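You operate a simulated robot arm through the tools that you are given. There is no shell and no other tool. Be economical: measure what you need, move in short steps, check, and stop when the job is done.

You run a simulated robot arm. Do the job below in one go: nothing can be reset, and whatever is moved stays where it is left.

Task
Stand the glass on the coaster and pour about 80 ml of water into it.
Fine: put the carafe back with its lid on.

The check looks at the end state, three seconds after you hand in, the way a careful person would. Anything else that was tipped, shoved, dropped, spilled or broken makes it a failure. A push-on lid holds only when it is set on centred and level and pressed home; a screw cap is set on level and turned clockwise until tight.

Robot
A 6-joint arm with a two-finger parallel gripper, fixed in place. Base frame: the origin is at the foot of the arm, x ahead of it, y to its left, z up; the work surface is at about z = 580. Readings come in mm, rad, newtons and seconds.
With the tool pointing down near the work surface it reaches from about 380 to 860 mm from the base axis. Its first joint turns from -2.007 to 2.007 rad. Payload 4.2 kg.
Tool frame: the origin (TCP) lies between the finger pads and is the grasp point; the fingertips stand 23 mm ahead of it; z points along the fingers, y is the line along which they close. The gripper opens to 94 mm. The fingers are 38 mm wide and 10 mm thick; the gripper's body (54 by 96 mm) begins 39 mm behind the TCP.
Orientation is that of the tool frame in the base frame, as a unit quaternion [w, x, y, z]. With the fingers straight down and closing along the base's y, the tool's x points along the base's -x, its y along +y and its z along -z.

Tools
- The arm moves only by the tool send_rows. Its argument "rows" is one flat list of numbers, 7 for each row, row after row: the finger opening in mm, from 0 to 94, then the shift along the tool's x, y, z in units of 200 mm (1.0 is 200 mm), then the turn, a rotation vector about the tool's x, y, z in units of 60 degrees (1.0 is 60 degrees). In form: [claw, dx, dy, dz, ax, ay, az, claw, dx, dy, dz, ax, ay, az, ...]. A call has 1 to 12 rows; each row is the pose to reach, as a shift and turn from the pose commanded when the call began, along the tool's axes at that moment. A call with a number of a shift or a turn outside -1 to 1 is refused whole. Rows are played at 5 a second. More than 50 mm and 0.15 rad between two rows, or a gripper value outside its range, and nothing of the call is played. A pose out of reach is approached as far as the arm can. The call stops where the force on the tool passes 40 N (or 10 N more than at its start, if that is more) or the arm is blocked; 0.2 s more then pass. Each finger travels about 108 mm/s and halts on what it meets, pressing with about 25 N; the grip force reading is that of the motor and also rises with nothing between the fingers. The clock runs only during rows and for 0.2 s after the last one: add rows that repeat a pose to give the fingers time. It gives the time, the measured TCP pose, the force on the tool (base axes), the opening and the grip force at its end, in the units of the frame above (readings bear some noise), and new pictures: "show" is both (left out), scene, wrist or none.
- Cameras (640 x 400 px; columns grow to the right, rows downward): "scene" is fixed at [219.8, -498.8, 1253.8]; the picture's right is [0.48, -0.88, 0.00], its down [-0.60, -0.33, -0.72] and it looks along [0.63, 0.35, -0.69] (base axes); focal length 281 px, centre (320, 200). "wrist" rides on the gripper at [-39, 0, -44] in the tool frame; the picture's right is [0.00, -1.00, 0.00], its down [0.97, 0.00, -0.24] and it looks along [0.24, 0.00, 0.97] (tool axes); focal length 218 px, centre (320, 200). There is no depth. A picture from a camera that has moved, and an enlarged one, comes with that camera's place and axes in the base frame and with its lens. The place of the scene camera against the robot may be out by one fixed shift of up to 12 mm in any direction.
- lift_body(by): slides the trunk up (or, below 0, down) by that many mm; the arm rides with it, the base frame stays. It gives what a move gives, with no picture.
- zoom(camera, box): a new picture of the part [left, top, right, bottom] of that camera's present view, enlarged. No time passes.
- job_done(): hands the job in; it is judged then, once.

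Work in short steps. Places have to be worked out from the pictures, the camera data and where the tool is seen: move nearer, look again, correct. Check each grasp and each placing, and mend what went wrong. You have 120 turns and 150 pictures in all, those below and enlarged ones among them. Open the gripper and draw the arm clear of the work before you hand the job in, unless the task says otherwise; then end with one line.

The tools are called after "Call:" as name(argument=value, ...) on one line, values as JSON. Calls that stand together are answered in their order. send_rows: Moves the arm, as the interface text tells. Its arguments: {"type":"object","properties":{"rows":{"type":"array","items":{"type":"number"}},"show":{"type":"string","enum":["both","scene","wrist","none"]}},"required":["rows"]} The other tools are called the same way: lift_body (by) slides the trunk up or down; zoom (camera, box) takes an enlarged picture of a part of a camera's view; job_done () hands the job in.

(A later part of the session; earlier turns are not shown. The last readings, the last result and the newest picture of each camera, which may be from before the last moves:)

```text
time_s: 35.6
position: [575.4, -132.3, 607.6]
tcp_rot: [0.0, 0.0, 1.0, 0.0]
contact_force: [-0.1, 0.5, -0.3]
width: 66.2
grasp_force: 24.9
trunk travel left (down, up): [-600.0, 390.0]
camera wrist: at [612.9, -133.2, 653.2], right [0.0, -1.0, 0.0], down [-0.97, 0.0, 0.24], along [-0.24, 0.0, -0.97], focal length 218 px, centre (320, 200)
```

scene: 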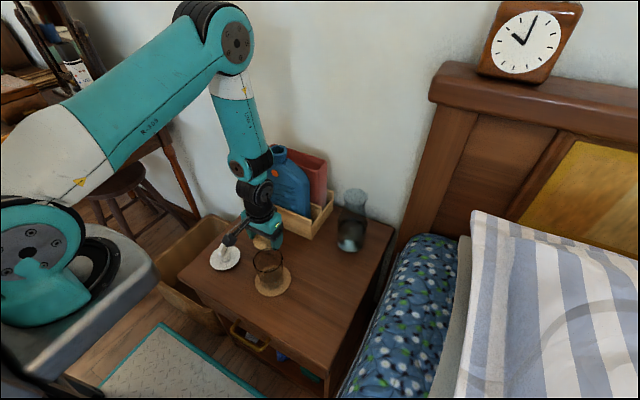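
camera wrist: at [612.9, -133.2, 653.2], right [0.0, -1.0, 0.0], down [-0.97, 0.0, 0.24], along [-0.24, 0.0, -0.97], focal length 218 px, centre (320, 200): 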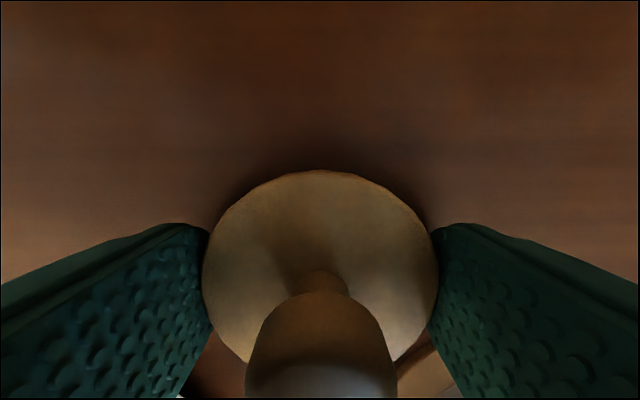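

Call:
send_rows(rows=[40, 0, 0, 0.006, 0, 0, 0, 40, 0, 0, 0.012, 0, 0, 0, 40, 0, 0, 0.018, 0, 0, 0, 40, 0, 0, 0.018, 0, 0, 0], show="none")

```text
time_s: 36.6
position: [574.7, -132.5, 605.3]
tcp_rot: [0.001, 0.001, 1.0, -0.001]
contact_force: [0.3, -0.3, -1.1]
width: 66.4
grasp_force: 24.3
trunk travel left (down, up): [-600.0, 390.0]
```

Call:
send_rows(rows=[40, 0, 0, 0.006, 0, 0, 0, 40, 0, 0, 0.011, 0, 0, 0, 40, 0, 0, 0.011, 0, 0, 0], show="none")

```text
time_s: 37.4
position: [575.8, -131.9, 603.5]
tcp_rot: [0.002, 0.0, 1.0, 0.0]
contact_force: [-1.5, -2.5, 23.5]
width: 66.3
grasp_force: 24.7
trunk travel left (down, up): [-600.0, 390.0]
```

Contact felt. Easing 1 mm, opening and rising to inspect the lid.

Call:
send_rows(rows=[40, 0, 0, -0.008, 0, 0, 0, 70, 0, 0, -0.008, 0, 0, 0, 94, 0, 0, -0.008, 0, 0, 0, 94, 0, 0, -0.008, 0, 0, 0, 94, 0, 0, -0.1, 0, 0, 0, 94, 0, 0, -0.3, 0, 0, 0, 94, 0, 0, -0.5, 0, 0, 0, 94, 0, 0, -0.7, 0, 0, 0, 94, 0, 0, -0.7, 0, 0, 0])

Call:
zoom(camera="scene", box=[200, 180, 300, 280])

```text
time_s: 39.4
position: [573.2, -134.7, 742.6]
tcp_rot: [0.001, 0.0, 1.0, 0.001]
contact_force: [-1.1, -0.4, -0.1]
width: 94.2
grasp_force: 0.0
trunk travel left (down, up): [-600.0, 390.0]
camera wrist: at [611.2, -134.7, 787.8], right [0.0, -1.0, 0.0], down [-0.97, 0.0, 0.24], along [-0.24, 0.0, -0.97], focal length 218 px, centre (320, 200)
```

scene: 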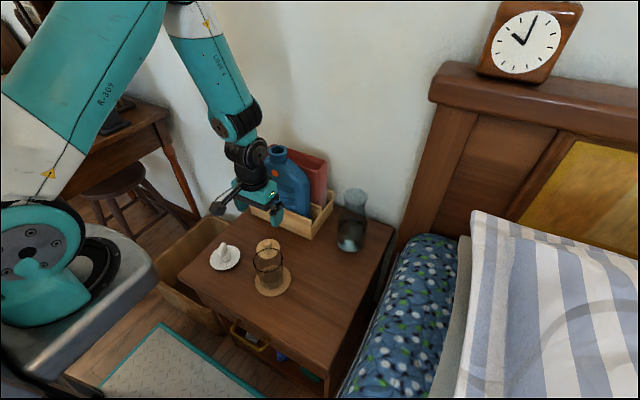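
wrist: 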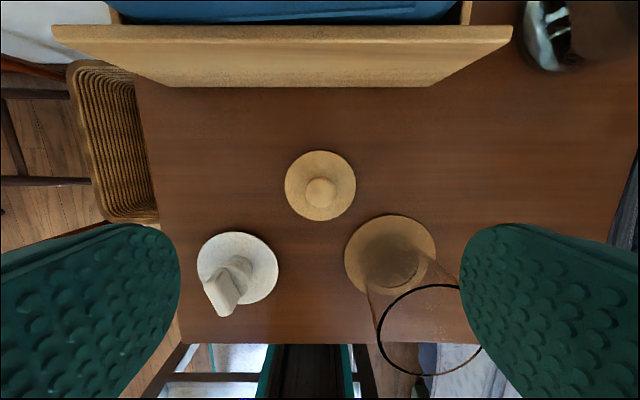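

```text
4.00 times, centred on (250, 230) of scene
camera zoom: at [219.8, -498.8, 1253.8], right [0.48, -0.88, 0.0], down [-0.6, -0.33, -0.72], along [0.63, 0.35, -0.69], focal length 1124 px, centre (600, 80)
```

zoom: 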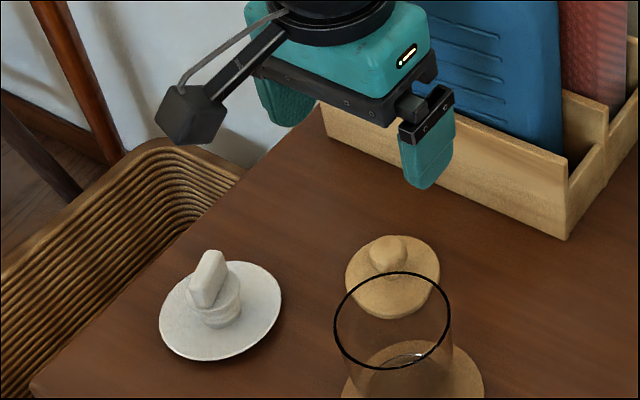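

Lid rests flat at (575,−132), everything else untouched. The scene view shows a box on the gripper sticking out ~112 mm on the tool's +x side. For a near-horizontal side grasp at the carafe's waist (z≈735) it stays above the table if I pitch the tool ~10° below horizontal. Raising, moving to y≈−331 and starting the pitch.

Call:
send_rows(rows=[94, 0.02, 0, -0.22, 0, 0, 0, 94, 0.04, 0, -0.44, 0, 0, 0, 94, 0.065, -0.1, -0.65, 0, 0, 0, 94, 0.065, -0.28, -0.65, 0, -0.13, 0, 94, 0.065, -0.46, -0.65, 0, -0.26, 0, 94, 0.065, -0.64, -0.65, 0, -0.39, 0, 94, 0.065, -0.82, -0.65, 0, -0.52, 0, 94, 0.065, -0.98, -0.65, 0, -0.65, 0, 94, 0.065, -0.98, -0.65, 0, -0.667, 0, 94, 0.065, -0.98, -0.65, 0, -0.667, 0])

```text
time_s: 41.6
position: [559.2, -328.2, 872.1]
tcp_rot: [0.343, 0.0, 0.939, 0.0]
contact_force: [0.0, 0.5, 0.1]
width: 93.9
grasp_force: 0.0
trunk travel left (down, up): [-600.0, 390.0]
camera wrist: at [560.9, -328.9, 931.6], right [0.0, -1.0, 0.0], down [-0.9, 0.0, -0.44], along [0.44, 0.0, -0.9], focal length 218 px, centre (320, 200)
```

scene: 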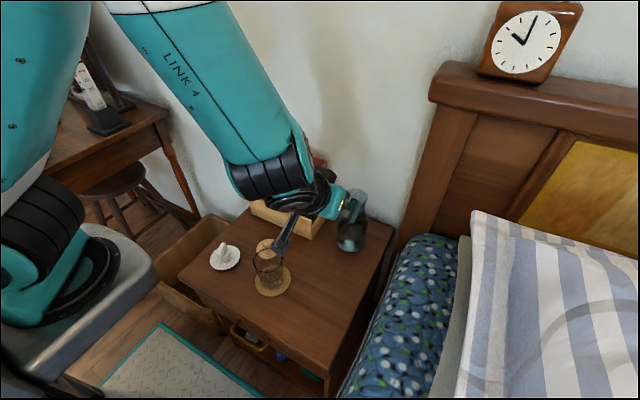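
wrist: 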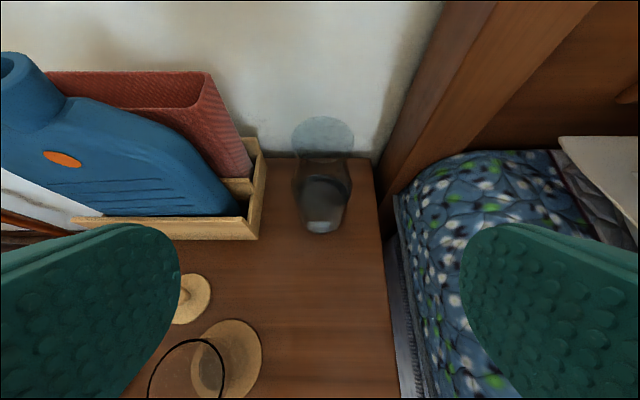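

Continuing the pitch to ~10° below horizontal and lowering to z≈790 for a side look at the carafe.

Call:
send_rows(rows=[94, 0.044, 0, 0.052, 0, -0.13, 0, 94, 0.088, -0.005, 0.104, 0, -0.26, 0, 94, 0.132, -0.01, 0.157, 0, -0.39, 0, 94, 0.2, -0.015, 0.23, 0, -0.52, 0, 94, 0.264, -0.015, 0.314, 0, -0.65, 0, 94, 0.264, -0.015, 0.314, 0, -0.667, 0, 94, 0.264, -0.015, 0.314, 0, -0.667, 0])

```text
time_s: 43.2
position: [555.1, -357.5, 793.1]
tcp_rot: [0.627, -0.005, 0.779, 0.006]
contact_force: [-1.0, 0.9, -0.1]
width: 93.9
grasp_force: 0.0
out of reach, approached as far as the arm can: row 5, 6, 7
trunk travel left (down, up): [-600.0, 390.0]
camera wrist: at [519.6, -358.5, 842.6], right [0.01, -1.0, 0.0], down [-0.44, 0.0, -0.9], along [0.9, 0.01, -0.44], focal length 218 px, centre (320, 200)
```

scene: 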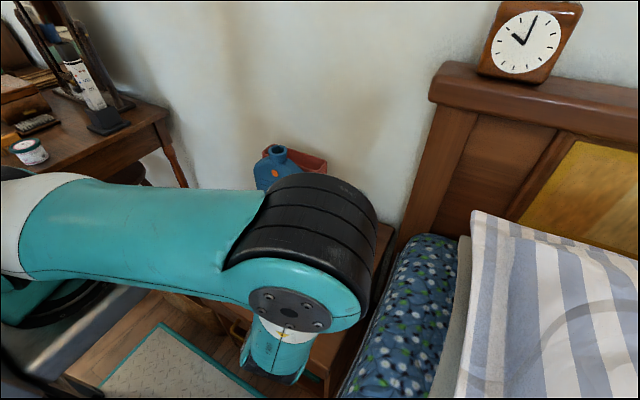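
wrist: 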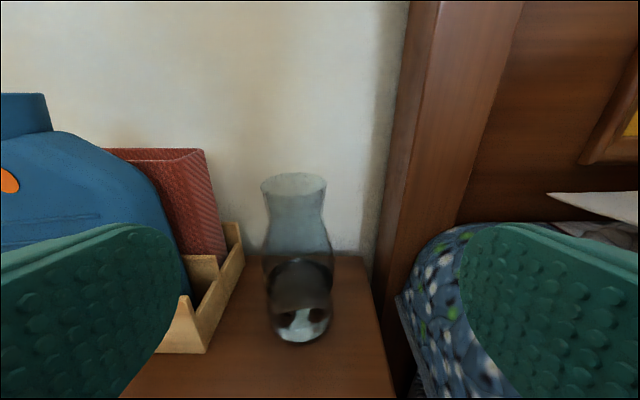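

Out of reach at this height because the arm is folded up. I'll raise the tool, then lower the trunk so the arm can stretch out horizontally.

Call:
send_rows(rows=[94, -0.195, 0, -0.043, 0, 0, 0, 94, -0.39, 0, -0.086, 0, 0, 0, 94, -0.585, 0, -0.13, 0, 0, 0, 94, -0.78, 0, -0.172, 0, 0, 0, 94, -0.977, 0, -0.215, 0, 0, 0, 94, -0.977, 0, -0.215, 0, 0, 0])

```text
time_s: 44.6
position: [546.9, -358.2, 991.5]
tcp_rot: [0.644, -0.001, 0.765, 0.001]
contact_force: [-0.4, -0.4, -0.2]
width: 94.1
grasp_force: 0.0
out of reach, approached as far as the arm can: row 1
trunk travel left (down, up): [-600.0, 390.0]
camera wrist: at [510.3, -359.5, 1039.5], right [0.0, -1.0, 0.0], down [-0.4, 0.0, -0.92], along [0.92, 0.0, -0.4], focal length 218 px, centre (320, 200)
```

scene: 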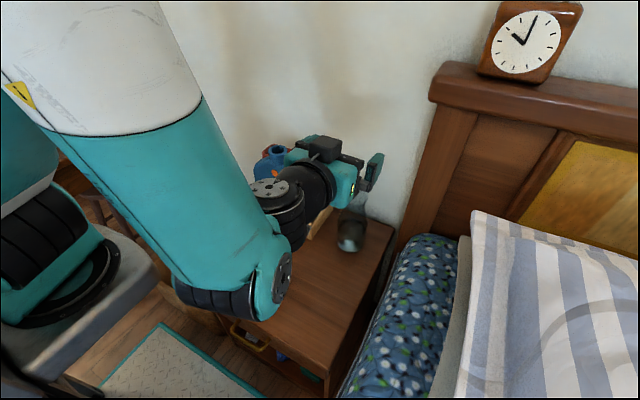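
wrist: 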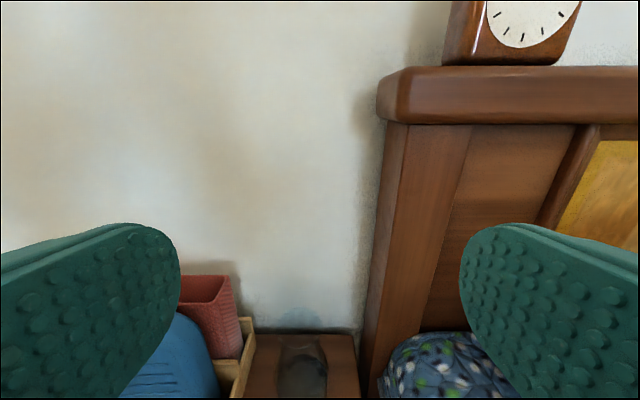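

Checking how the gripper and that protruding box sit in this orientation.

Call:
zoom(camera="scene", box=[230, 110, 420, 300])

```text
2.11 times, centred on (325, 205) of scene
camera zoom: at [219.8, -498.8, 1253.8], right [0.48, -0.88, 0.0], down [-0.6, -0.33, -0.72], along [0.63, 0.35, -0.69], focal length 592 px, centre (310, 190)
```

zoom: 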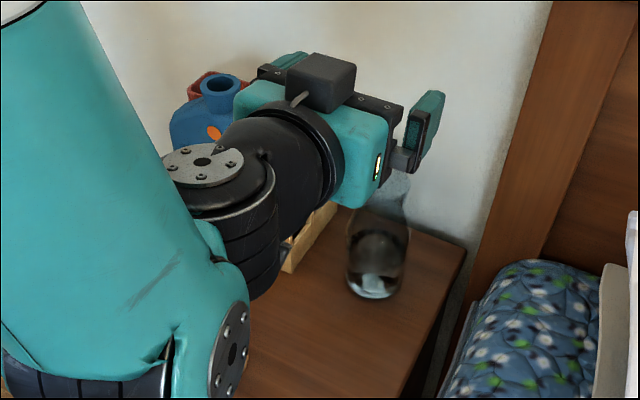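

The box now sits on top of the gripper (upper side), so it is out of the way. Lowering the trunk with this arm posture: first 120 mm.

Call:
lift_body(by=-120)

Call:
send_rows(rows=[94, 0, 0, 0, 0, 0, 0])

```text
time_s: 46.1
position: [548.6, -358.7, 871.4]
tcp_rot: [0.644, 0.0, 0.765, 0.0]
contact_force: [0.1, 0.3, -0.5]
width: 94.0
grasp_force: 0.0
trunk travel left (down, up): [-480.0, 510.0]
```

```text
time_s: 46.5
position: [547.3, -359.9, 871.7]
tcp_rot: [0.644, 0.0, 0.765, 0.0]
contact_force: [0.9, -0.3, -0.4]
width: 94.3
grasp_force: 0.1
trunk travel left (down, up): [-480.0, 510.0]
camera wrist: at [510.3, -359.5, 919.2], right [0.0, -1.0, 0.0], down [-0.4, 0.0, -0.92], along [0.92, 0.0, -0.4], focal length 218 px, centre (320, 200)
```

scene: 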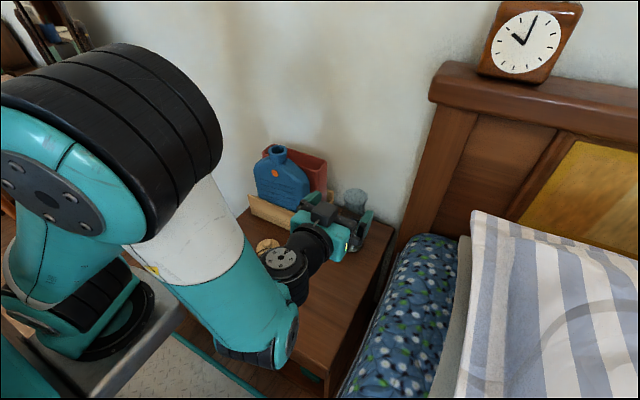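
wrist: 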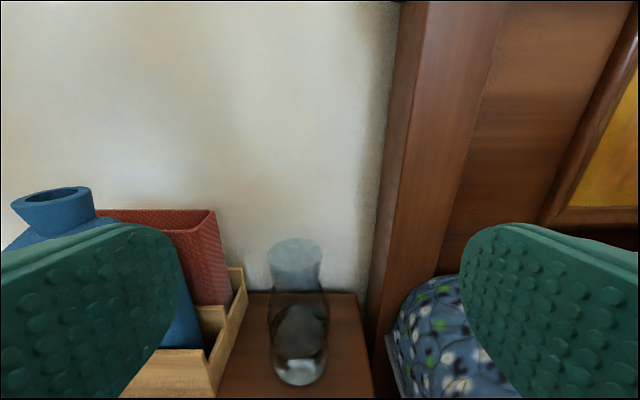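

Trunk works well. Another 100 mm down, then align y with the carafe.

Call:
lift_body(by=-100)

Call:
send_rows(rows=[94, 0, 0.05, 0, 0, 0, 0, 94, 0, 0.1, 0, 0, 0, 0, 94, 0, 0.14, 0, 0, 0, 0, 94, 0, 0.14, 0, 0, 0, 0])

```text
time_s: 47.8
position: [547.5, -358.6, 771.7]
tcp_rot: [0.644, 0.0, 0.765, 0.0]
contact_force: [0.0, 1.0, 0.7]
width: 93.6
grasp_force: 0.0
trunk travel left (down, up): [-380.0, 610.0]
```

```text
time_s: 48.8
position: [548.1, -330.7, 772.4]
tcp_rot: [0.644, -0.001, 0.765, 0.001]
contact_force: [0.0, -0.1, -0.1]
width: 94.1
grasp_force: 0.1
trunk travel left (down, up): [-380.0, 610.0]
camera wrist: at [511.2, -331.7, 820.2], right [0.0, -1.0, 0.0], down [-0.4, 0.0, -0.92], along [0.92, 0.0, -0.4], focal length 218 px, centre (320, 200)
```

scene: 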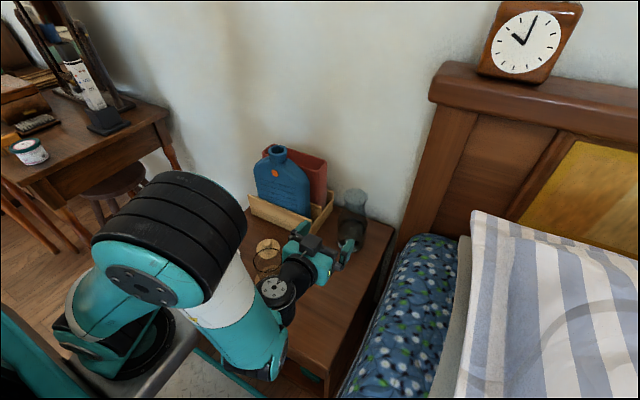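
wrist: 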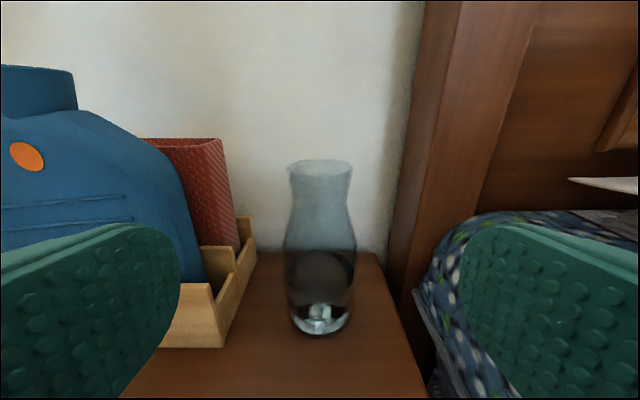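

Call:
zoom(camera="wrist", box=[240, 140, 400, 350])

Call:
zoom(camera="scene", box=[230, 180, 390, 330])

```text
1.90 times, centred on (320, 245) of wrist
camera zoom: at [511.2, -331.7, 820.2], right [0.0, -1.0, 0.0], down [-0.4, 0.0, -0.92], along [0.92, 0.0, -0.4], focal length 416 px, centre (320, 114)
```

zoom: 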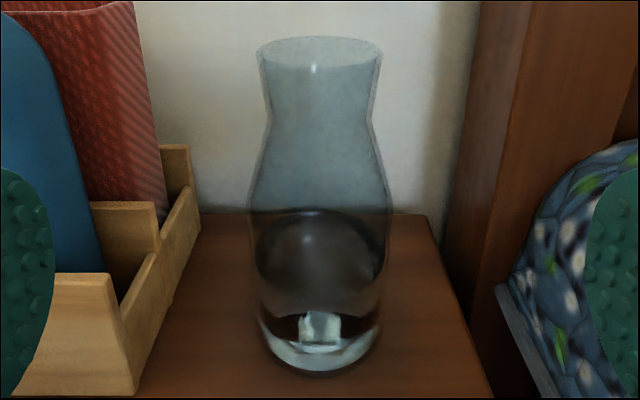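

```text
2.67 times, centred on (310, 255) of scene
camera zoom: at [219.8, -498.8, 1253.8], right [0.48, -0.88, 0.0], down [-0.6, -0.33, -0.72], along [0.63, 0.35, -0.69], focal length 749 px, centre (347, 53)
```

zoom: 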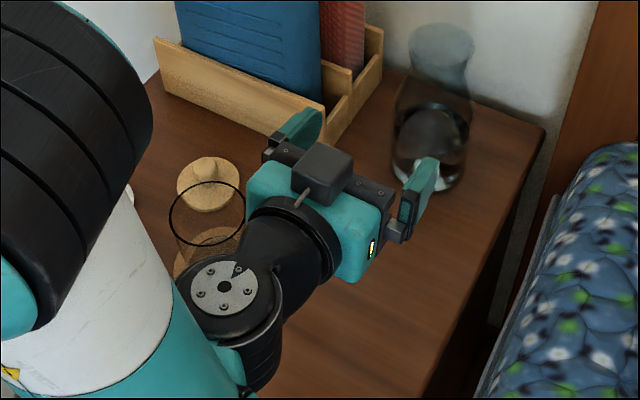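

Carafe side profile: mouth Ø61 at z≈766, waist Ø54 at z≈727, body Ø83, water level ≈z 644 (roughly 270 ml). I'll grip at the waist, stopping the TCP ~5 mm short of the axis. Moving down and halfway forward first.

Call:
send_rows(rows=[94, 0.094, 0, 0.118, 0, 0, 0, 94, 0.188, 0, 0.235, 0, 0, 0, 94, 0.16, 0, 0.4, 0, 0, 0, 94, 0.14, 0, 0.52, 0, 0, 0, 94, 0.14, 0, 0.52, 0, 0, 0])

```text
time_s: 50.0
position: [647.2, -330.6, 726.1]
tcp_rot: [0.644, 0.001, 0.765, -0.001]
contact_force: [-0.3, -0.7, 0.5]
width: 94.1
grasp_force: 0.1
trunk travel left (down, up): [-380.0, 610.0]
camera wrist: at [610.6, -331.5, 774.7], right [0.0, -1.0, 0.0], down [-0.4, 0.0, -0.92], along [0.92, 0.0, -0.4], focal length 218 px, centre (320, 200)
```

scene: 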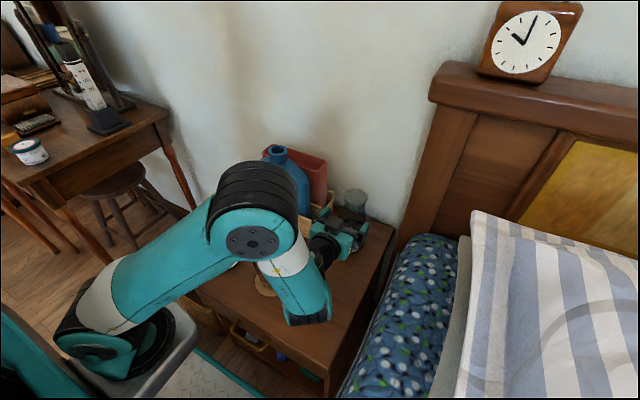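
wrist: 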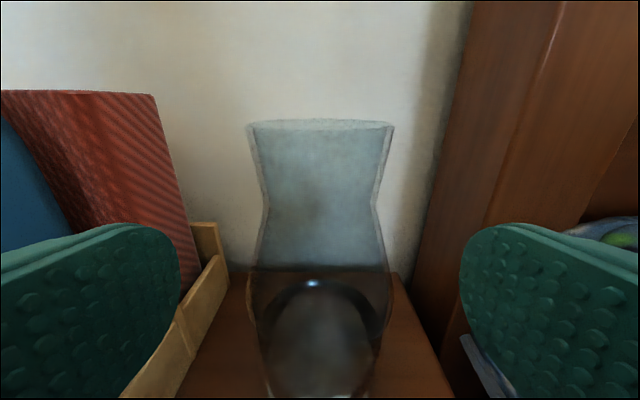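

Centred (waist at image column 320, z≈728). Advancing to TCP x≈705 and closing.

Call:
send_rows(rows=[94, -0.018, 0, 0.1, 0, 0, 0, 94, -0.036, 0, 0.2, 0, 0, 0, 94, -0.052, 0, 0.285, 0, 0, 0, 94, -0.052, 0, 0.285, 0, 0, 0, 70, -0.052, 0, 0.285, 0, 0, 0, 60, -0.052, 0, 0.285, 0, 0, 0, 40, -0.052, 0, 0.285, 0, 0, 0, 40, -0.052, 0, 0.285, 0, 0, 0, 40, -0.052, 0, 0.285, 0, 0, 0])

```text
time_s: 52.0
position: [702.6, -331.0, 728.7]
tcp_rot: [0.644, 0.0, 0.765, 0.0]
contact_force: [2.8, 1.5, 2.4]
width: 66.7
grasp_force: 25.2
trunk travel left (down, up): [-380.0, 610.0]
camera wrist: at [666.5, -331.8, 775.7], right [0.0, -1.0, 0.0], down [-0.4, 0.0, -0.92], along [0.92, 0.0, -0.4], focal length 218 px, centre (320, 200)
```

scene: 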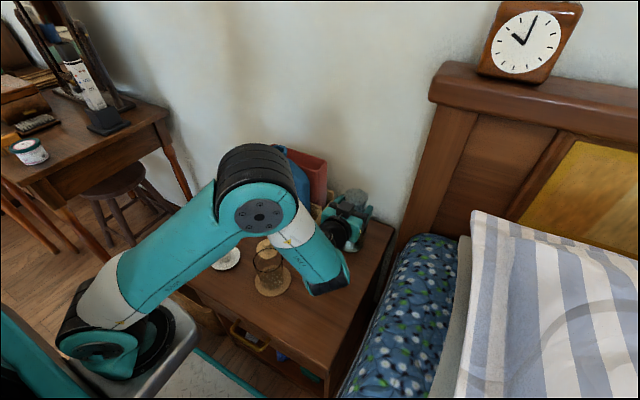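
wrist: 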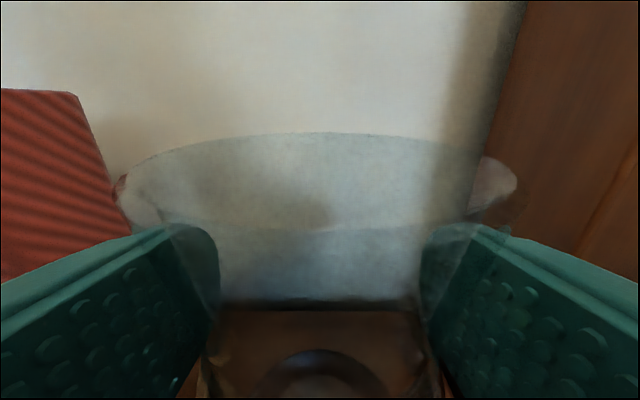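

Width 66.7 shows the pads' lower edges are on the shoulder slope. Reopening, raising ~13 mm so the pads straddle the waist, and closing again.

Call:
send_rows(rows=[75, 0, 0, 0, 0, 0, 0, 85, 0, 0, 0, 0, 0, 0, 85, -0.03, 0, -0.005, 0, 0, 0, 85, -0.064, 0, -0.011, 0, 0, 0, 85, -0.064, 0, -0.011, 0, 0, 0, 70, -0.064, 0, -0.011, 0, 0, 0, 60, -0.064, 0, -0.011, 0, 0, 0, 40, -0.064, 0, -0.011, 0, 0, 0, 40, -0.064, 0, -0.011, 0, 0, 0, 40, -0.064, 0, -0.011, 0, 0, 0])

```text
time_s: 54.2
position: [702.7, -330.5, 740.2]
tcp_rot: [0.644, -0.001, 0.765, 0.001]
contact_force: [-0.4, 0.3, 0.4]
width: 60.0
grasp_force: 25.0
trunk travel left (down, up): [-380.0, 610.0]
camera wrist: at [666.0, -331.6, 787.2], right [0.0, -1.0, 0.0], down [-0.4, 0.0, -0.92], along [0.92, 0.0, -0.4], focal length 218 px, centre (320, 200)
```

scene: 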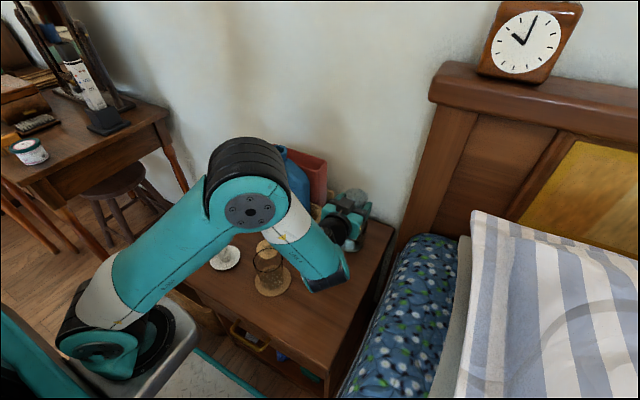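
wrist: 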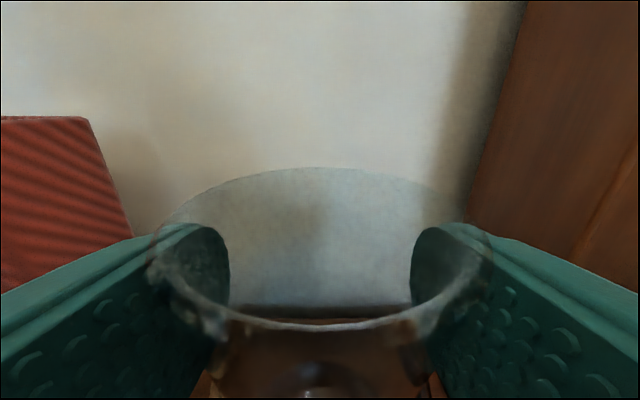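

Width 60 at z≈740 — pads straddle the waist. Lifting slowly 12 mm and checking load.

Call:
send_rows(rows=[40, -0.015, 0, -0.0026, 0, 0, 0, 40, -0.03, 0, -0.0052, 0, 0, 0, 40, -0.045, 0, -0.008, 0, 0, 0, 40, -0.06, 0, -0.0104, 0, 0, 0, 40, -0.06, 0, -0.0104, 0, 0, 0])

```text
time_s: 55.4
position: [702.0, -331.4, 752.0]
tcp_rot: [0.644, 0.0, 0.765, 0.0]
contact_force: [-0.2, -0.8, -6.2]
width: 60.0
grasp_force: 25.1
trunk travel left (down, up): [-380.0, 610.0]
camera wrist: at [666.0, -332.1, 800.3], right [0.0, -1.0, 0.0], down [-0.4, 0.0, -0.92], along [0.92, 0.0, -0.4], focal length 218 px, centre (320, 200)
```

scene: 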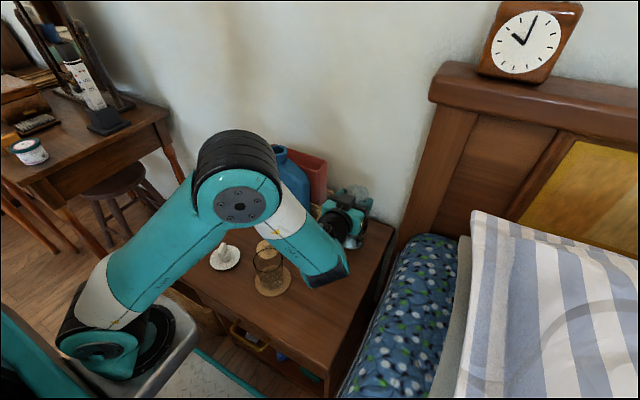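
wrist: 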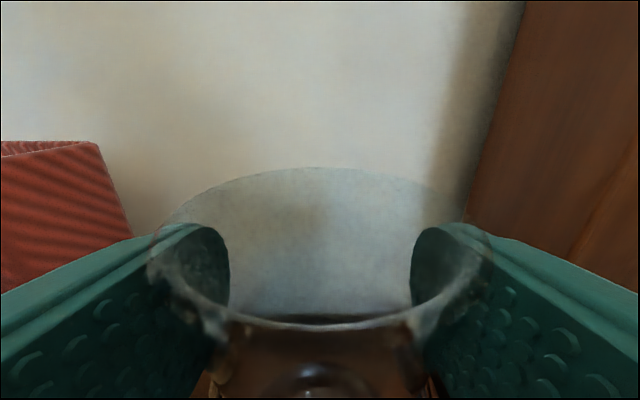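

Carafe is firmly held (≈6.2 N, so ~630 g total) and unrotated. Return pose reference: TCP (702.7,−330.7,740). Now raising it gently and backing off in −x, away from the holder.

Call:
send_rows(rows=[40, -0.06, 0, -0.01, 0, 0, 0, 40, -0.16, 0, -0.028, 0, 0, 0, 40, -0.27, 0, -0.047, 0, 0, 0, 40, -0.38, 0, -0.066, 0, 0, 0, 40, -0.49, 0, -0.085, 0, 0, 0, 40, -0.58, 0, -0.1, 0, 0, 0, 40, -0.57, 0, -0.17, 0, 0, 0, 40, -0.55, 0, -0.28, 0, 0, 0, 40, -0.53, 0, -0.4, 0, 0, 0, 40, -0.51, 0, -0.52, 0, 0, 0, 40, -0.49, 0, -0.62, 0, 0, 0, 40, -0.487, 0, -0.64, 0, 0, 0])

```text
time_s: 58.0
position: [594.1, -330.9, 868.6]
tcp_rot: [0.644, 0.0, 0.765, 0.0]
contact_force: [-0.3, -0.4, -6.6]
width: 60.2
grasp_force: 25.0
trunk travel left (down, up): [-380.0, 610.0]
camera wrist: at [557.0, -332.0, 915.6], right [0.0, -1.0, 0.0], down [-0.4, 0.0, -0.92], along [0.92, 0.0, -0.4], focal length 218 px, centre (320, 200)
```

scene: 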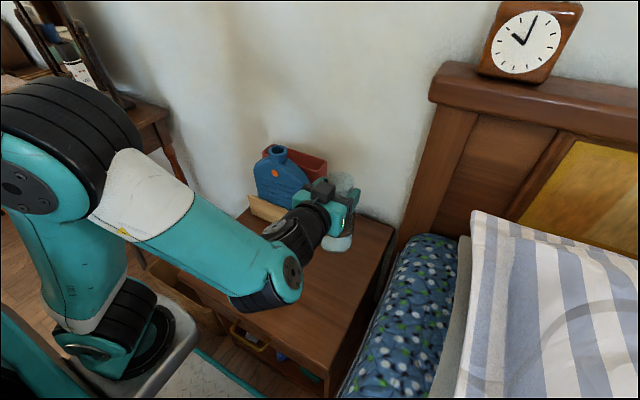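
wrist: 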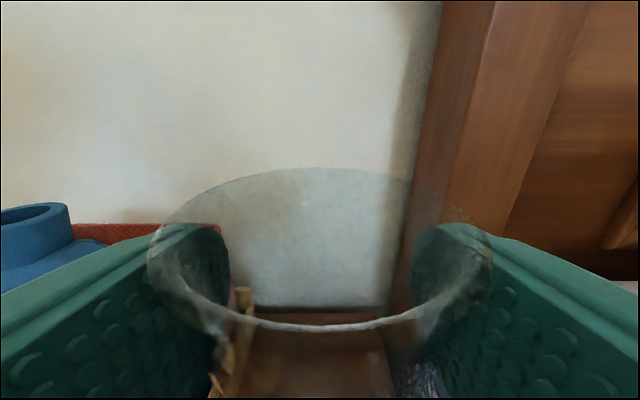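

Testing the forward-pour tilt (mouth toward +x) up to 40°, well below the spill angle (~75°), to see that the arm can follow.

Call:
send_rows(rows=[40, 0, 0, 0, 0, 0.08, 0, 40, 0, 0, 0, 0, 0.18, 0, 40, 0, 0, 0, 0, 0.29, 0, 40, 0, 0, 0, 0, 0.4, 0, 40, 0, 0, 0, 0, 0.5, 0, 40, 0, 0, 0, 0, 0.6, 0, 40, 0, 0, 0, 0, 0.667, 0, 40, 0, 0, 0, 0, 0.667, 0])

```text
time_s: 59.8
position: [593.2, -330.0, 870.4]
tcp_rot: [0.343, 0.0, 0.939, 0.0]
contact_force: [0.6, 0.2, -7.1]
width: 60.0
grasp_force: 25.1
trunk travel left (down, up): [-380.0, 610.0]
camera wrist: at [595.2, -331.3, 930.0], right [0.0, -1.0, 0.0], down [-0.9, 0.0, -0.44], along [0.44, 0.0, -0.9], focal length 218 px, centre (320, 200)
```

scene: 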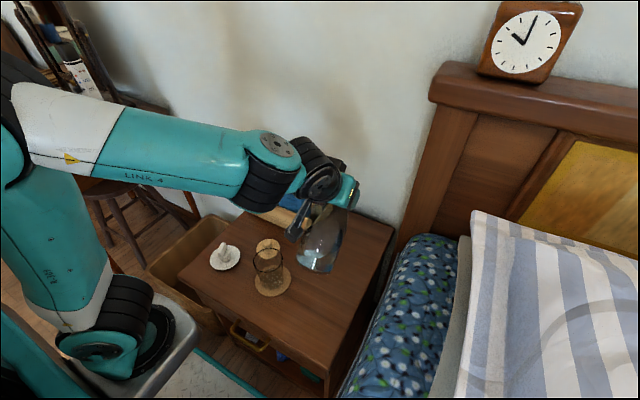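
wrist: 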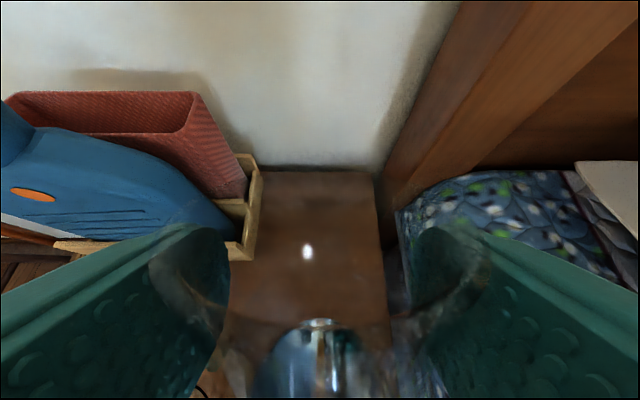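

The tilt works and the scene camera now sees the glass. Carrying the carafe over toward the pour station (TCP ≈(460,−206)), keeping it high.

Call:
send_rows(rows=[40, 0.03, 0.037, -0.025, 0, 0, 0, 40, 0.09, 0.11, -0.075, 0, 0, 0, 40, 0.16, 0.196, -0.134, 0, 0, 0, 40, 0.23, 0.282, -0.193, 0, 0, 0, 40, 0.3, 0.368, -0.252, 0, 0, 0, 40, 0.37, 0.454, -0.31, 0, 0, 0, 40, 0.44, 0.54, -0.369, 0, 0, 0, 40, 0.49, 0.6, -0.41, 0, 0, 0, 40, 0.51, 0.625, -0.4275, 0, 0, 0, 40, 0.51, 0.625, -0.4275, 0, 0, 0])

```text
time_s: 62.0
position: [486.4, -236.1, 855.0]
tcp_rot: [0.343, 0.0, 0.939, 0.0]
contact_force: [-0.6, -0.2, -6.1]
width: 60.0
grasp_force: 25.4
out of reach, approached as far as the arm can: row 7, 8, 9, 10
trunk travel left (down, up): [-380.0, 610.0]
camera wrist: at [486.4, -237.0, 914.5], right [0.0, -1.0, 0.0], down [-0.9, 0.0, -0.44], along [0.44, 0.0, -0.9], focal length 218 px, centre (320, 200)
```

scene: 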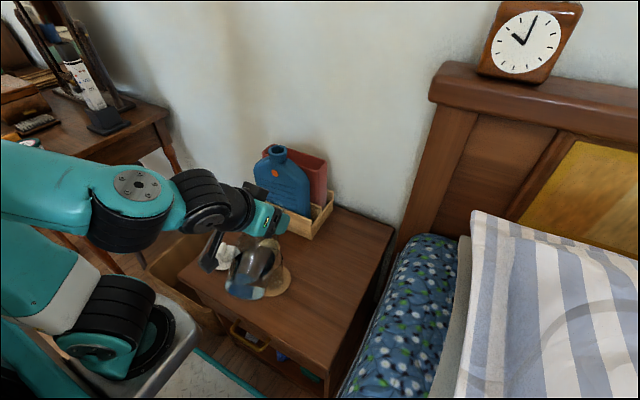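
wrist: 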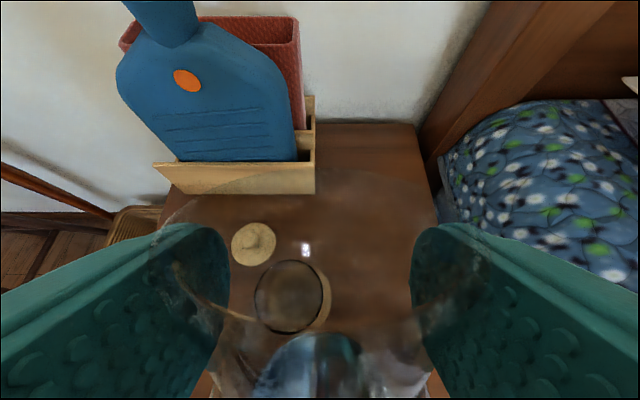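

The fold limit shows at this pitch; with the tool steeper the wrist comes further out. Tilting to 65° (still safe) here, then moving to the station.

Call:
send_rows(rows=[40, 0, 0, 0, 0, 0.07, 0, 40, 0, 0, 0, 0, 0.16, 0, 40, 0, 0, 0, 0, 0.25, 0, 40, 0, 0, 0, 0, 0.34, 0, 40, 0, 0, 0, 0, 0.4, 0, 40, 0, 0, 0, 0, 0.417, 0, 40, 0, 0, 0, 0, 0.417, 0])

```text
time_s: 63.6
position: [485.8, -235.2, 853.3]
tcp_rot: [0.132, 0.0, 0.991, -0.001]
contact_force: [0.3, -0.1, -7.1]
width: 60.2
grasp_force: 25.1
trunk travel left (down, up): [-380.0, 610.0]
camera wrist: at [510.6, -237.0, 907.4], right [0.0, -1.0, 0.0], down [-1.0, 0.0, -0.02], along [0.02, 0.0, -1.0], focal length 218 px, centre (320, 200)
```

scene: 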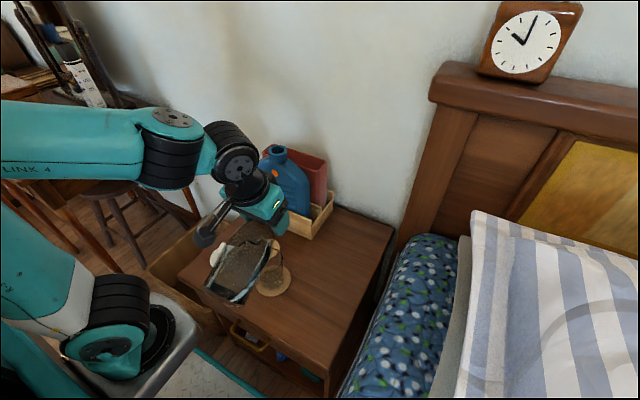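
wrist: 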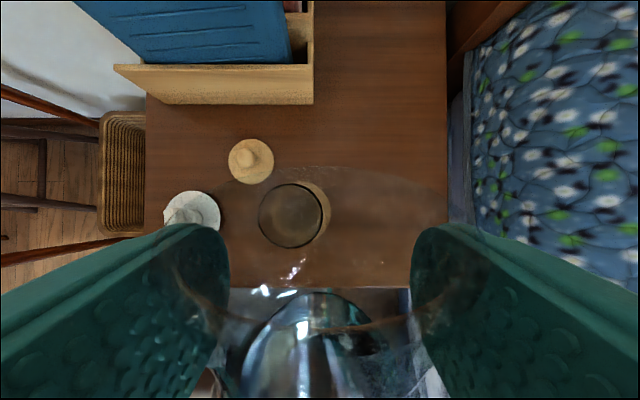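

Superb view: lid, glass and coaster all visible through the carafe. Moving to the pour position: TCP ≈(457,−206,745) with tilt still 65°.

Call:
send_rows(rows=[40, 0.03, 0.02, 0.04, 0, 0, 0, 40, 0.08, 0.05, 0.13, 0, 0, 0, 40, 0.14, 0.08, 0.23, 0, 0, 0, 40, 0.2, 0.11, 0.33, 0, 0, 0, 40, 0.25, 0.135, 0.43, 0, 0, 0, 40, 0.28, 0.1475, 0.48, 0, 0, 0, 40, 0.28, 0.1475, 0.48, 0, 0, 0])

```text
time_s: 65.2
position: [465.6, -213.4, 754.6]
tcp_rot: [0.13, 0.0, 0.992, 0.0]
contact_force: [0.4, 0.1, -6.0]
width: 60.1
grasp_force: 25.2
out of reach, approached as far as the arm can: row 5, 6, 7
trunk travel left (down, up): [-380.0, 610.0]
camera wrist: at [491.6, -214.5, 808.5], right [0.0, -1.0, 0.0], down [-1.0, 0.0, -0.02], along [0.02, 0.0, -1.0], focal length 218 px, centre (320, 200)
```

scene: 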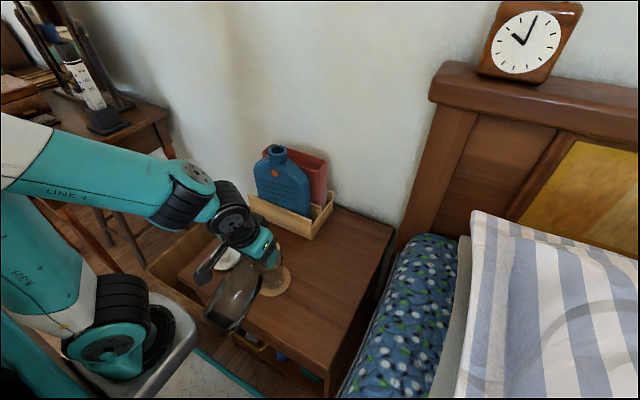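
wrist: 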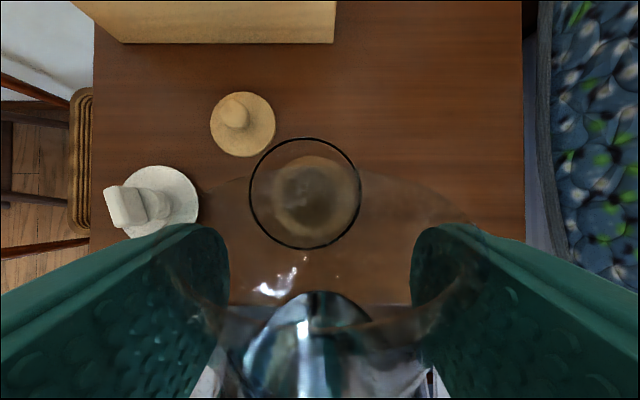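

Slightly short of the target. Tilting a bit further (to ~71°) while nudging in y and −x.

Call:
send_rows(rows=[40, 0, 0.01, 0, 0, 0.03, 0, 40, 0, 0.02, 0, 0, 0.06, 0, 40, 0.02, 0.03, 0.015, 0, 0.09, 0, 40, 0.04, 0.037, 0.03, 0, 0.1, 0, 40, 0.04, 0.037, 0.03, 0, 0.1, 0])

```text
time_s: 66.3
position: [465.2, -207.8, 750.6]
tcp_rot: [0.089, -0.002, 0.996, -0.003]
contact_force: [4.5, -0.1, -4.1]
width: 61.0
grasp_force: 25.4
trunk travel left (down, up): [-380.0, 610.0]
stopped in row 5: the force on the tool passed its limit (the readings are from after the stop); the commanded pose is now the measured one
camera wrist: at [494.6, -208.1, 802.0], right [0.0, -1.0, 0.01], down [-1.0, 0.0, 0.07], along [-0.07, -0.01, -1.0], focal length 218 px, centre (320, 200)
```

scene: 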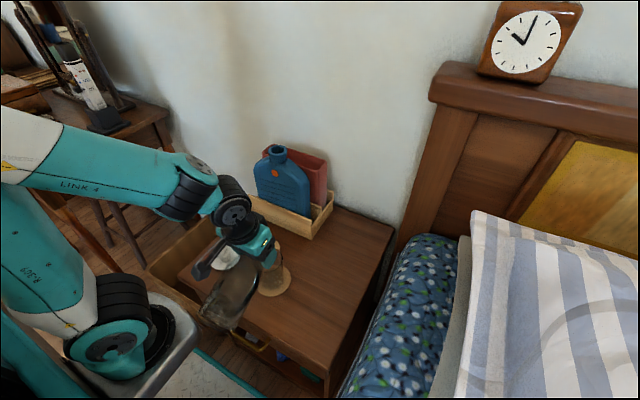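
wrist: 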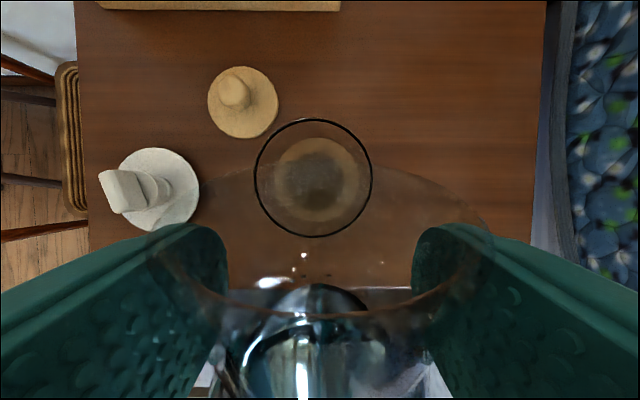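

Force limit tripped — checking what touches the carafe.

Call:
zoom(camera="scene", box=[180, 200, 310, 340])

Call:
zoom(camera="wrist", box=[180, 200, 460, 400])

```text
2.86 times, centred on (245, 270) of scene
camera zoom: at [219.8, -498.8, 1253.8], right [0.48, -0.88, 0.0], down [-0.6, -0.33, -0.72], along [0.63, 0.35, -0.69], focal length 803 px, centre (534, 0)
```

zoom: 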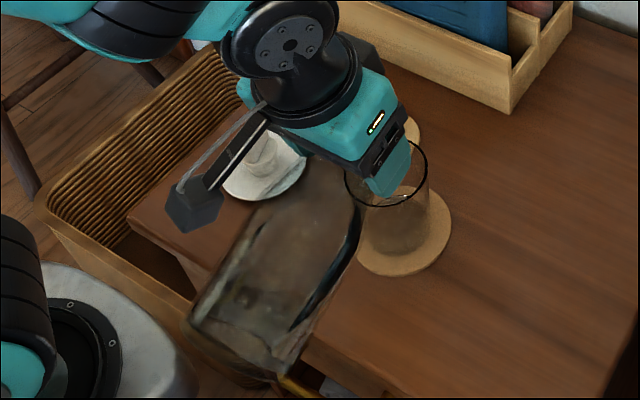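

```text
2.00 times, centred on (320, 300) of wrist
camera zoom: at [494.6, -208.1, 802.0], right [0.0, -1.0, 0.01], down [-1.0, 0.0, 0.07], along [-0.07, -0.01, -1.0], focal length 436 px, centre (320, 0)
```

zoom: 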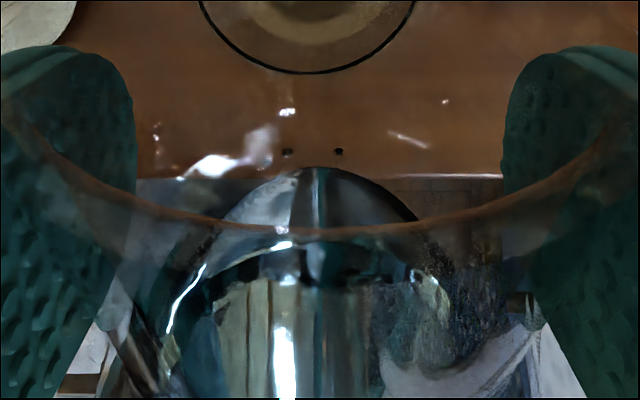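

No contact with glass or table is visible; the carafe's bottom (toward the robot at x≈330) most likely met the robot's own pedestal. I'll back away (+x, up), untilt a bit, and instead pour with the tool yawed so the carafe's bottom points to −y.

Call:
send_rows(rows=[40, -0.05, 0, -0.03, 0, 0, 0, 40, -0.1, 0, -0.07, 0, -0.02, 0, 40, -0.16, 0, -0.11, 0, -0.06, 0, 40, -0.23, 0, -0.16, 0, -0.11, 0, 40, -0.28, 0, -0.2, 0, -0.167, 0, 40, -0.28, 0, -0.2, 0, -0.167, 0])

```text
time_s: 67.7
position: [512.4, -207.0, 800.2]
tcp_rot: [0.174, -0.002, 0.985, -0.003]
contact_force: [1.2, 0.2, -6.7]
width: 59.9
grasp_force: 24.6
trunk travel left (down, up): [-380.0, 610.0]
camera wrist: at [532.9, -207.4, 855.9], right [0.0, -1.0, 0.01], down [-0.99, 0.0, -0.11], along [0.11, -0.01, -0.99], focal length 218 px, centre (320, 200)
```

scene: 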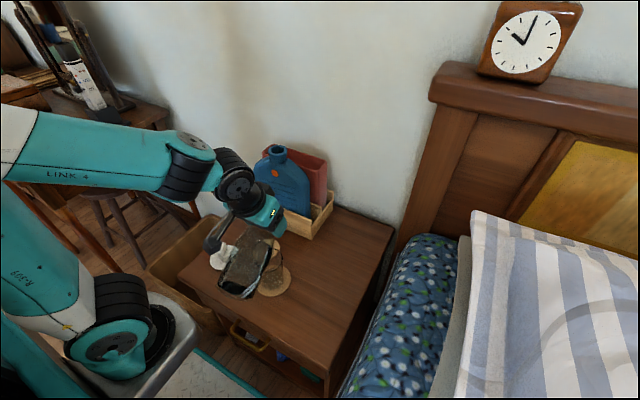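
wrist: 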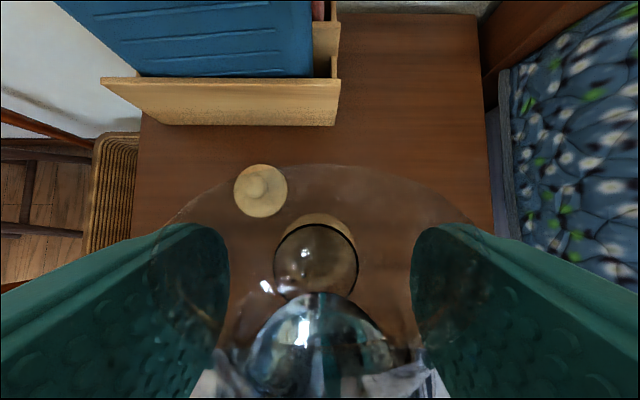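

Freed, grip still 60 mm. Now yawing the tool +60° about the vertical (mouth swings toward +y, bottom toward −y) while shifting to TCP ≈(479,−243,820).

Call:
send_rows(rows=[40, 0.01, -0.015, -0.04, -0.024, 0, -0.066, 40, 0.025, -0.035, -0.08, -0.065, 0, -0.179, 40, 0.04, -0.06, -0.11, -0.106, 0, -0.291, 40, 0.055, -0.085, -0.14, -0.147, 0, -0.404, 40, 0.075, -0.11, -0.15, -0.188, 0, -0.517, 40, 0.09, -0.135, -0.15, -0.229, 0, -0.63, 40, 0.105, -0.155, -0.15, -0.27, 0, -0.742, 40, 0.115, -0.17, -0.15, -0.311, 0, -0.855, 40, 0.121, -0.18, -0.15, -0.342, 0, -0.94, 40, 0.121, -0.18, -0.15, -0.342, 0, -0.94])

```text
time_s: 69.9
position: [478.9, -242.2, 819.7]
tcp_rot: [0.149, -0.496, 0.852, 0.084]
contact_force: [-0.9, -0.4, -7.3]
width: 60.2
grasp_force: 24.7
trunk travel left (down, up): [-380.0, 610.0]
camera wrist: at [489.2, -224.6, 875.7], right [0.87, -0.5, 0.01], down [-0.49, -0.86, -0.1], along [0.05, 0.09, -0.99], focal length 218 px, centre (320, 200)
```

scene: 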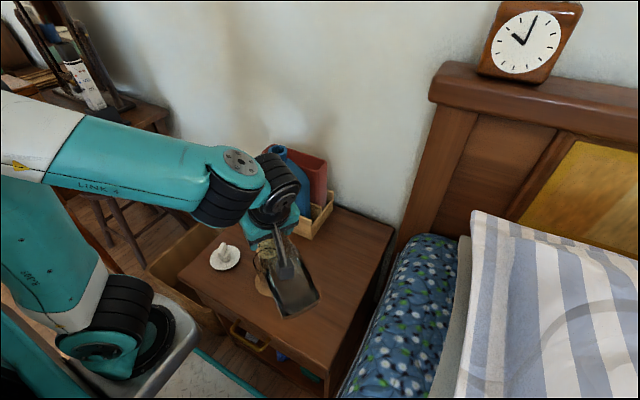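
wrist: 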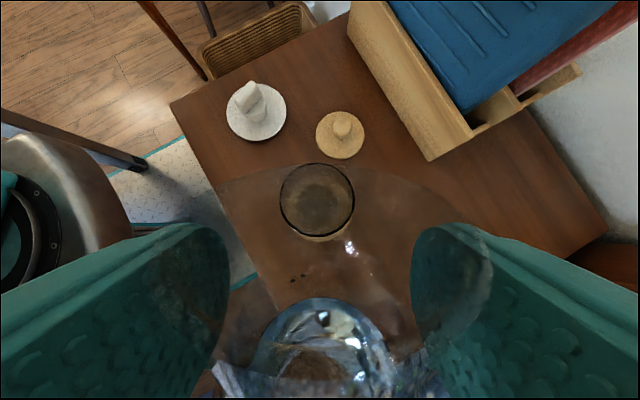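

Pedestal confirmed to the left; now there's plenty of room. Lowering to z≈740 while tilting to 70°.

Call:
send_rows(rows=[40, 0.015, 0, 0.04, 0, 0.02, 0, 40, 0.04, 0, 0.11, 0, 0.06, 0, 40, 0.07, 0, 0.19, 0, 0.1, 0, 40, 0.1, 0, 0.27, 0, 0.14, 0, 40, 0.125, 0, 0.34, 0, 0.16, 0, 40, 0.137, 0, 0.376, 0, 0.167, 0, 40, 0.137, 0, 0.376, 0, 0.167, 0])

```text
time_s: 71.5
position: [479.3, -241.7, 740.2]
tcp_rot: [0.075, -0.499, 0.863, 0.041]
contact_force: [-0.4, -0.5, -7.5]
width: 60.4
grasp_force: 25.1
trunk travel left (down, up): [-380.0, 610.0]
camera wrist: at [494.5, -216.8, 791.0], right [0.87, -0.5, 0.01], down [-0.5, -0.86, 0.07], along [-0.03, -0.07, -1.0], focal length 218 px, centre (320, 200)
```

scene: 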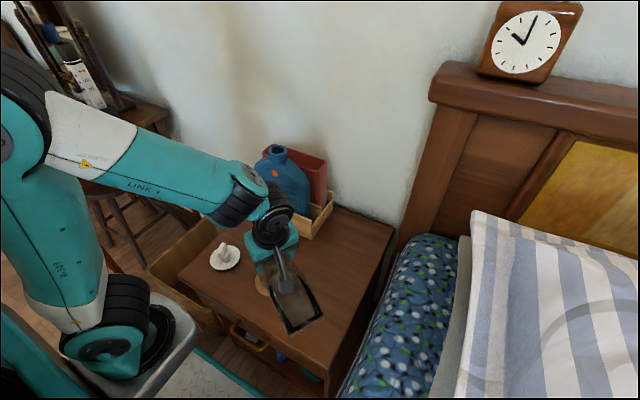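
wrist: 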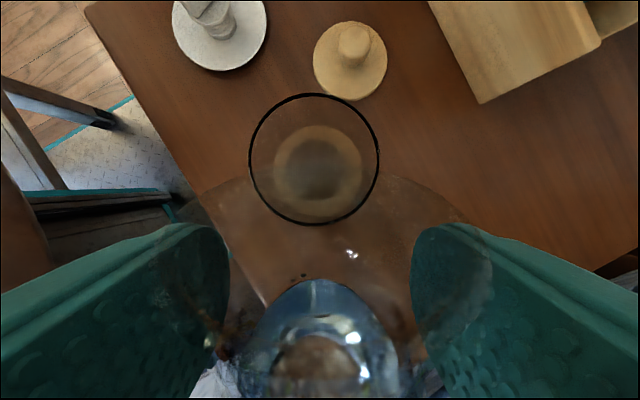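

Glass centred just ahead of the lip. Lowering 5 mm and tilting gradually to ~74°.

Call:
send_rows(rows=[40, 0.002, 0, 0.012, 0, 0.02, 0, 40, 0.004, 0, 0.025, 0, 0.04, 0, 40, 0.004, 0, 0.025, 0, 0.06, 0, 40, 0.004, 0, 0.025, 0, 0.067, 0, 40, 0.004, 0, 0.025, 0, 0.067, 0])

```text
time_s: 72.7
position: [480.1, -243.3, 734.5]
tcp_rot: [0.044, -0.501, 0.864, 0.023]
contact_force: [0.9, 0.2, -6.6]
width: 60.5
grasp_force: 25.0
trunk travel left (down, up): [-380.0, 610.0]
camera wrist: at [496.1, -214.4, 783.6], right [0.87, -0.5, 0.01], down [-0.49, -0.86, 0.14], along [-0.07, -0.13, -0.99], focal length 218 px, centre (320, 200)
```

scene: 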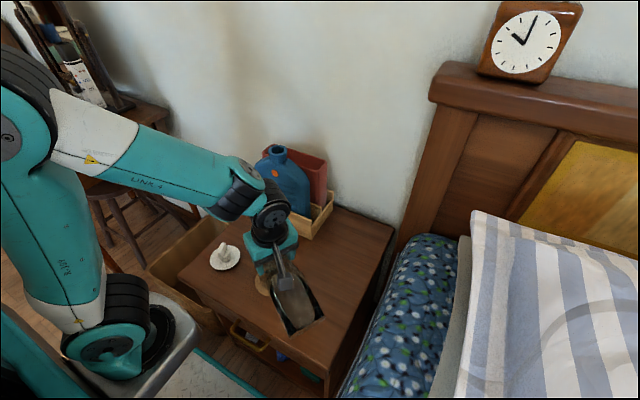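
wrist: 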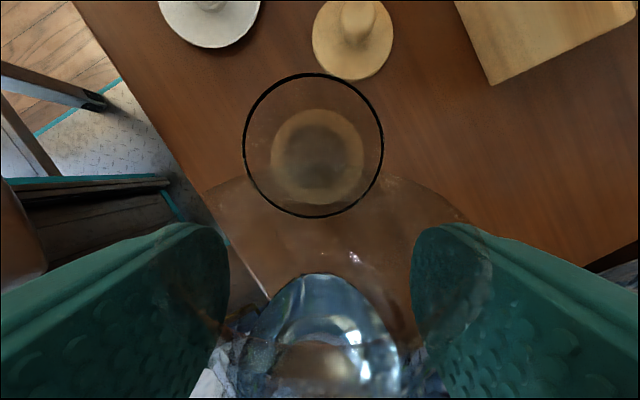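

No flow yet. Continuing with +3°.

Call:
send_rows(rows=[40, 0, 0, 0, 0, 0.017, 0, 40, 0, 0, 0, 0, 0.034, 0, 40, 0, 0, 0, 0, 0.05, 0, 40, 0, 0, 0, 0, 0.05, 0], show="wrist")

```text
time_s: 73.7
position: [480.4, -243.0, 734.9]
tcp_rot: [0.021, -0.502, 0.865, 0.009]
contact_force: [0.7, -0.2, -6.4]
width: 60.3
grasp_force: 25.4
trunk travel left (down, up): [-380.0, 610.0]
camera wrist: at [497.5, -212.2, 781.9], right [0.87, -0.5, 0.01], down [-0.49, -0.85, 0.2], along [-0.09, -0.17, -0.98], focal length 218 px, centre (320, 200)
```

wrist: 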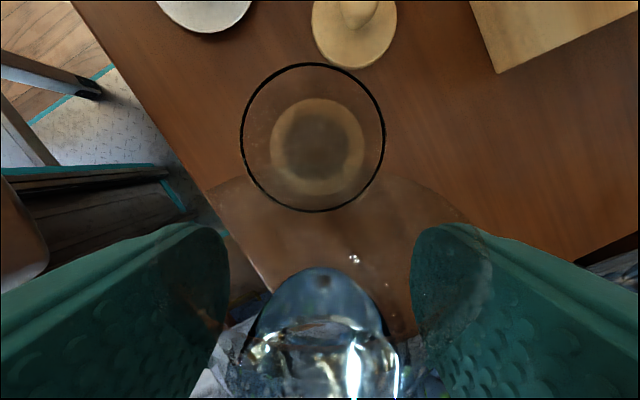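

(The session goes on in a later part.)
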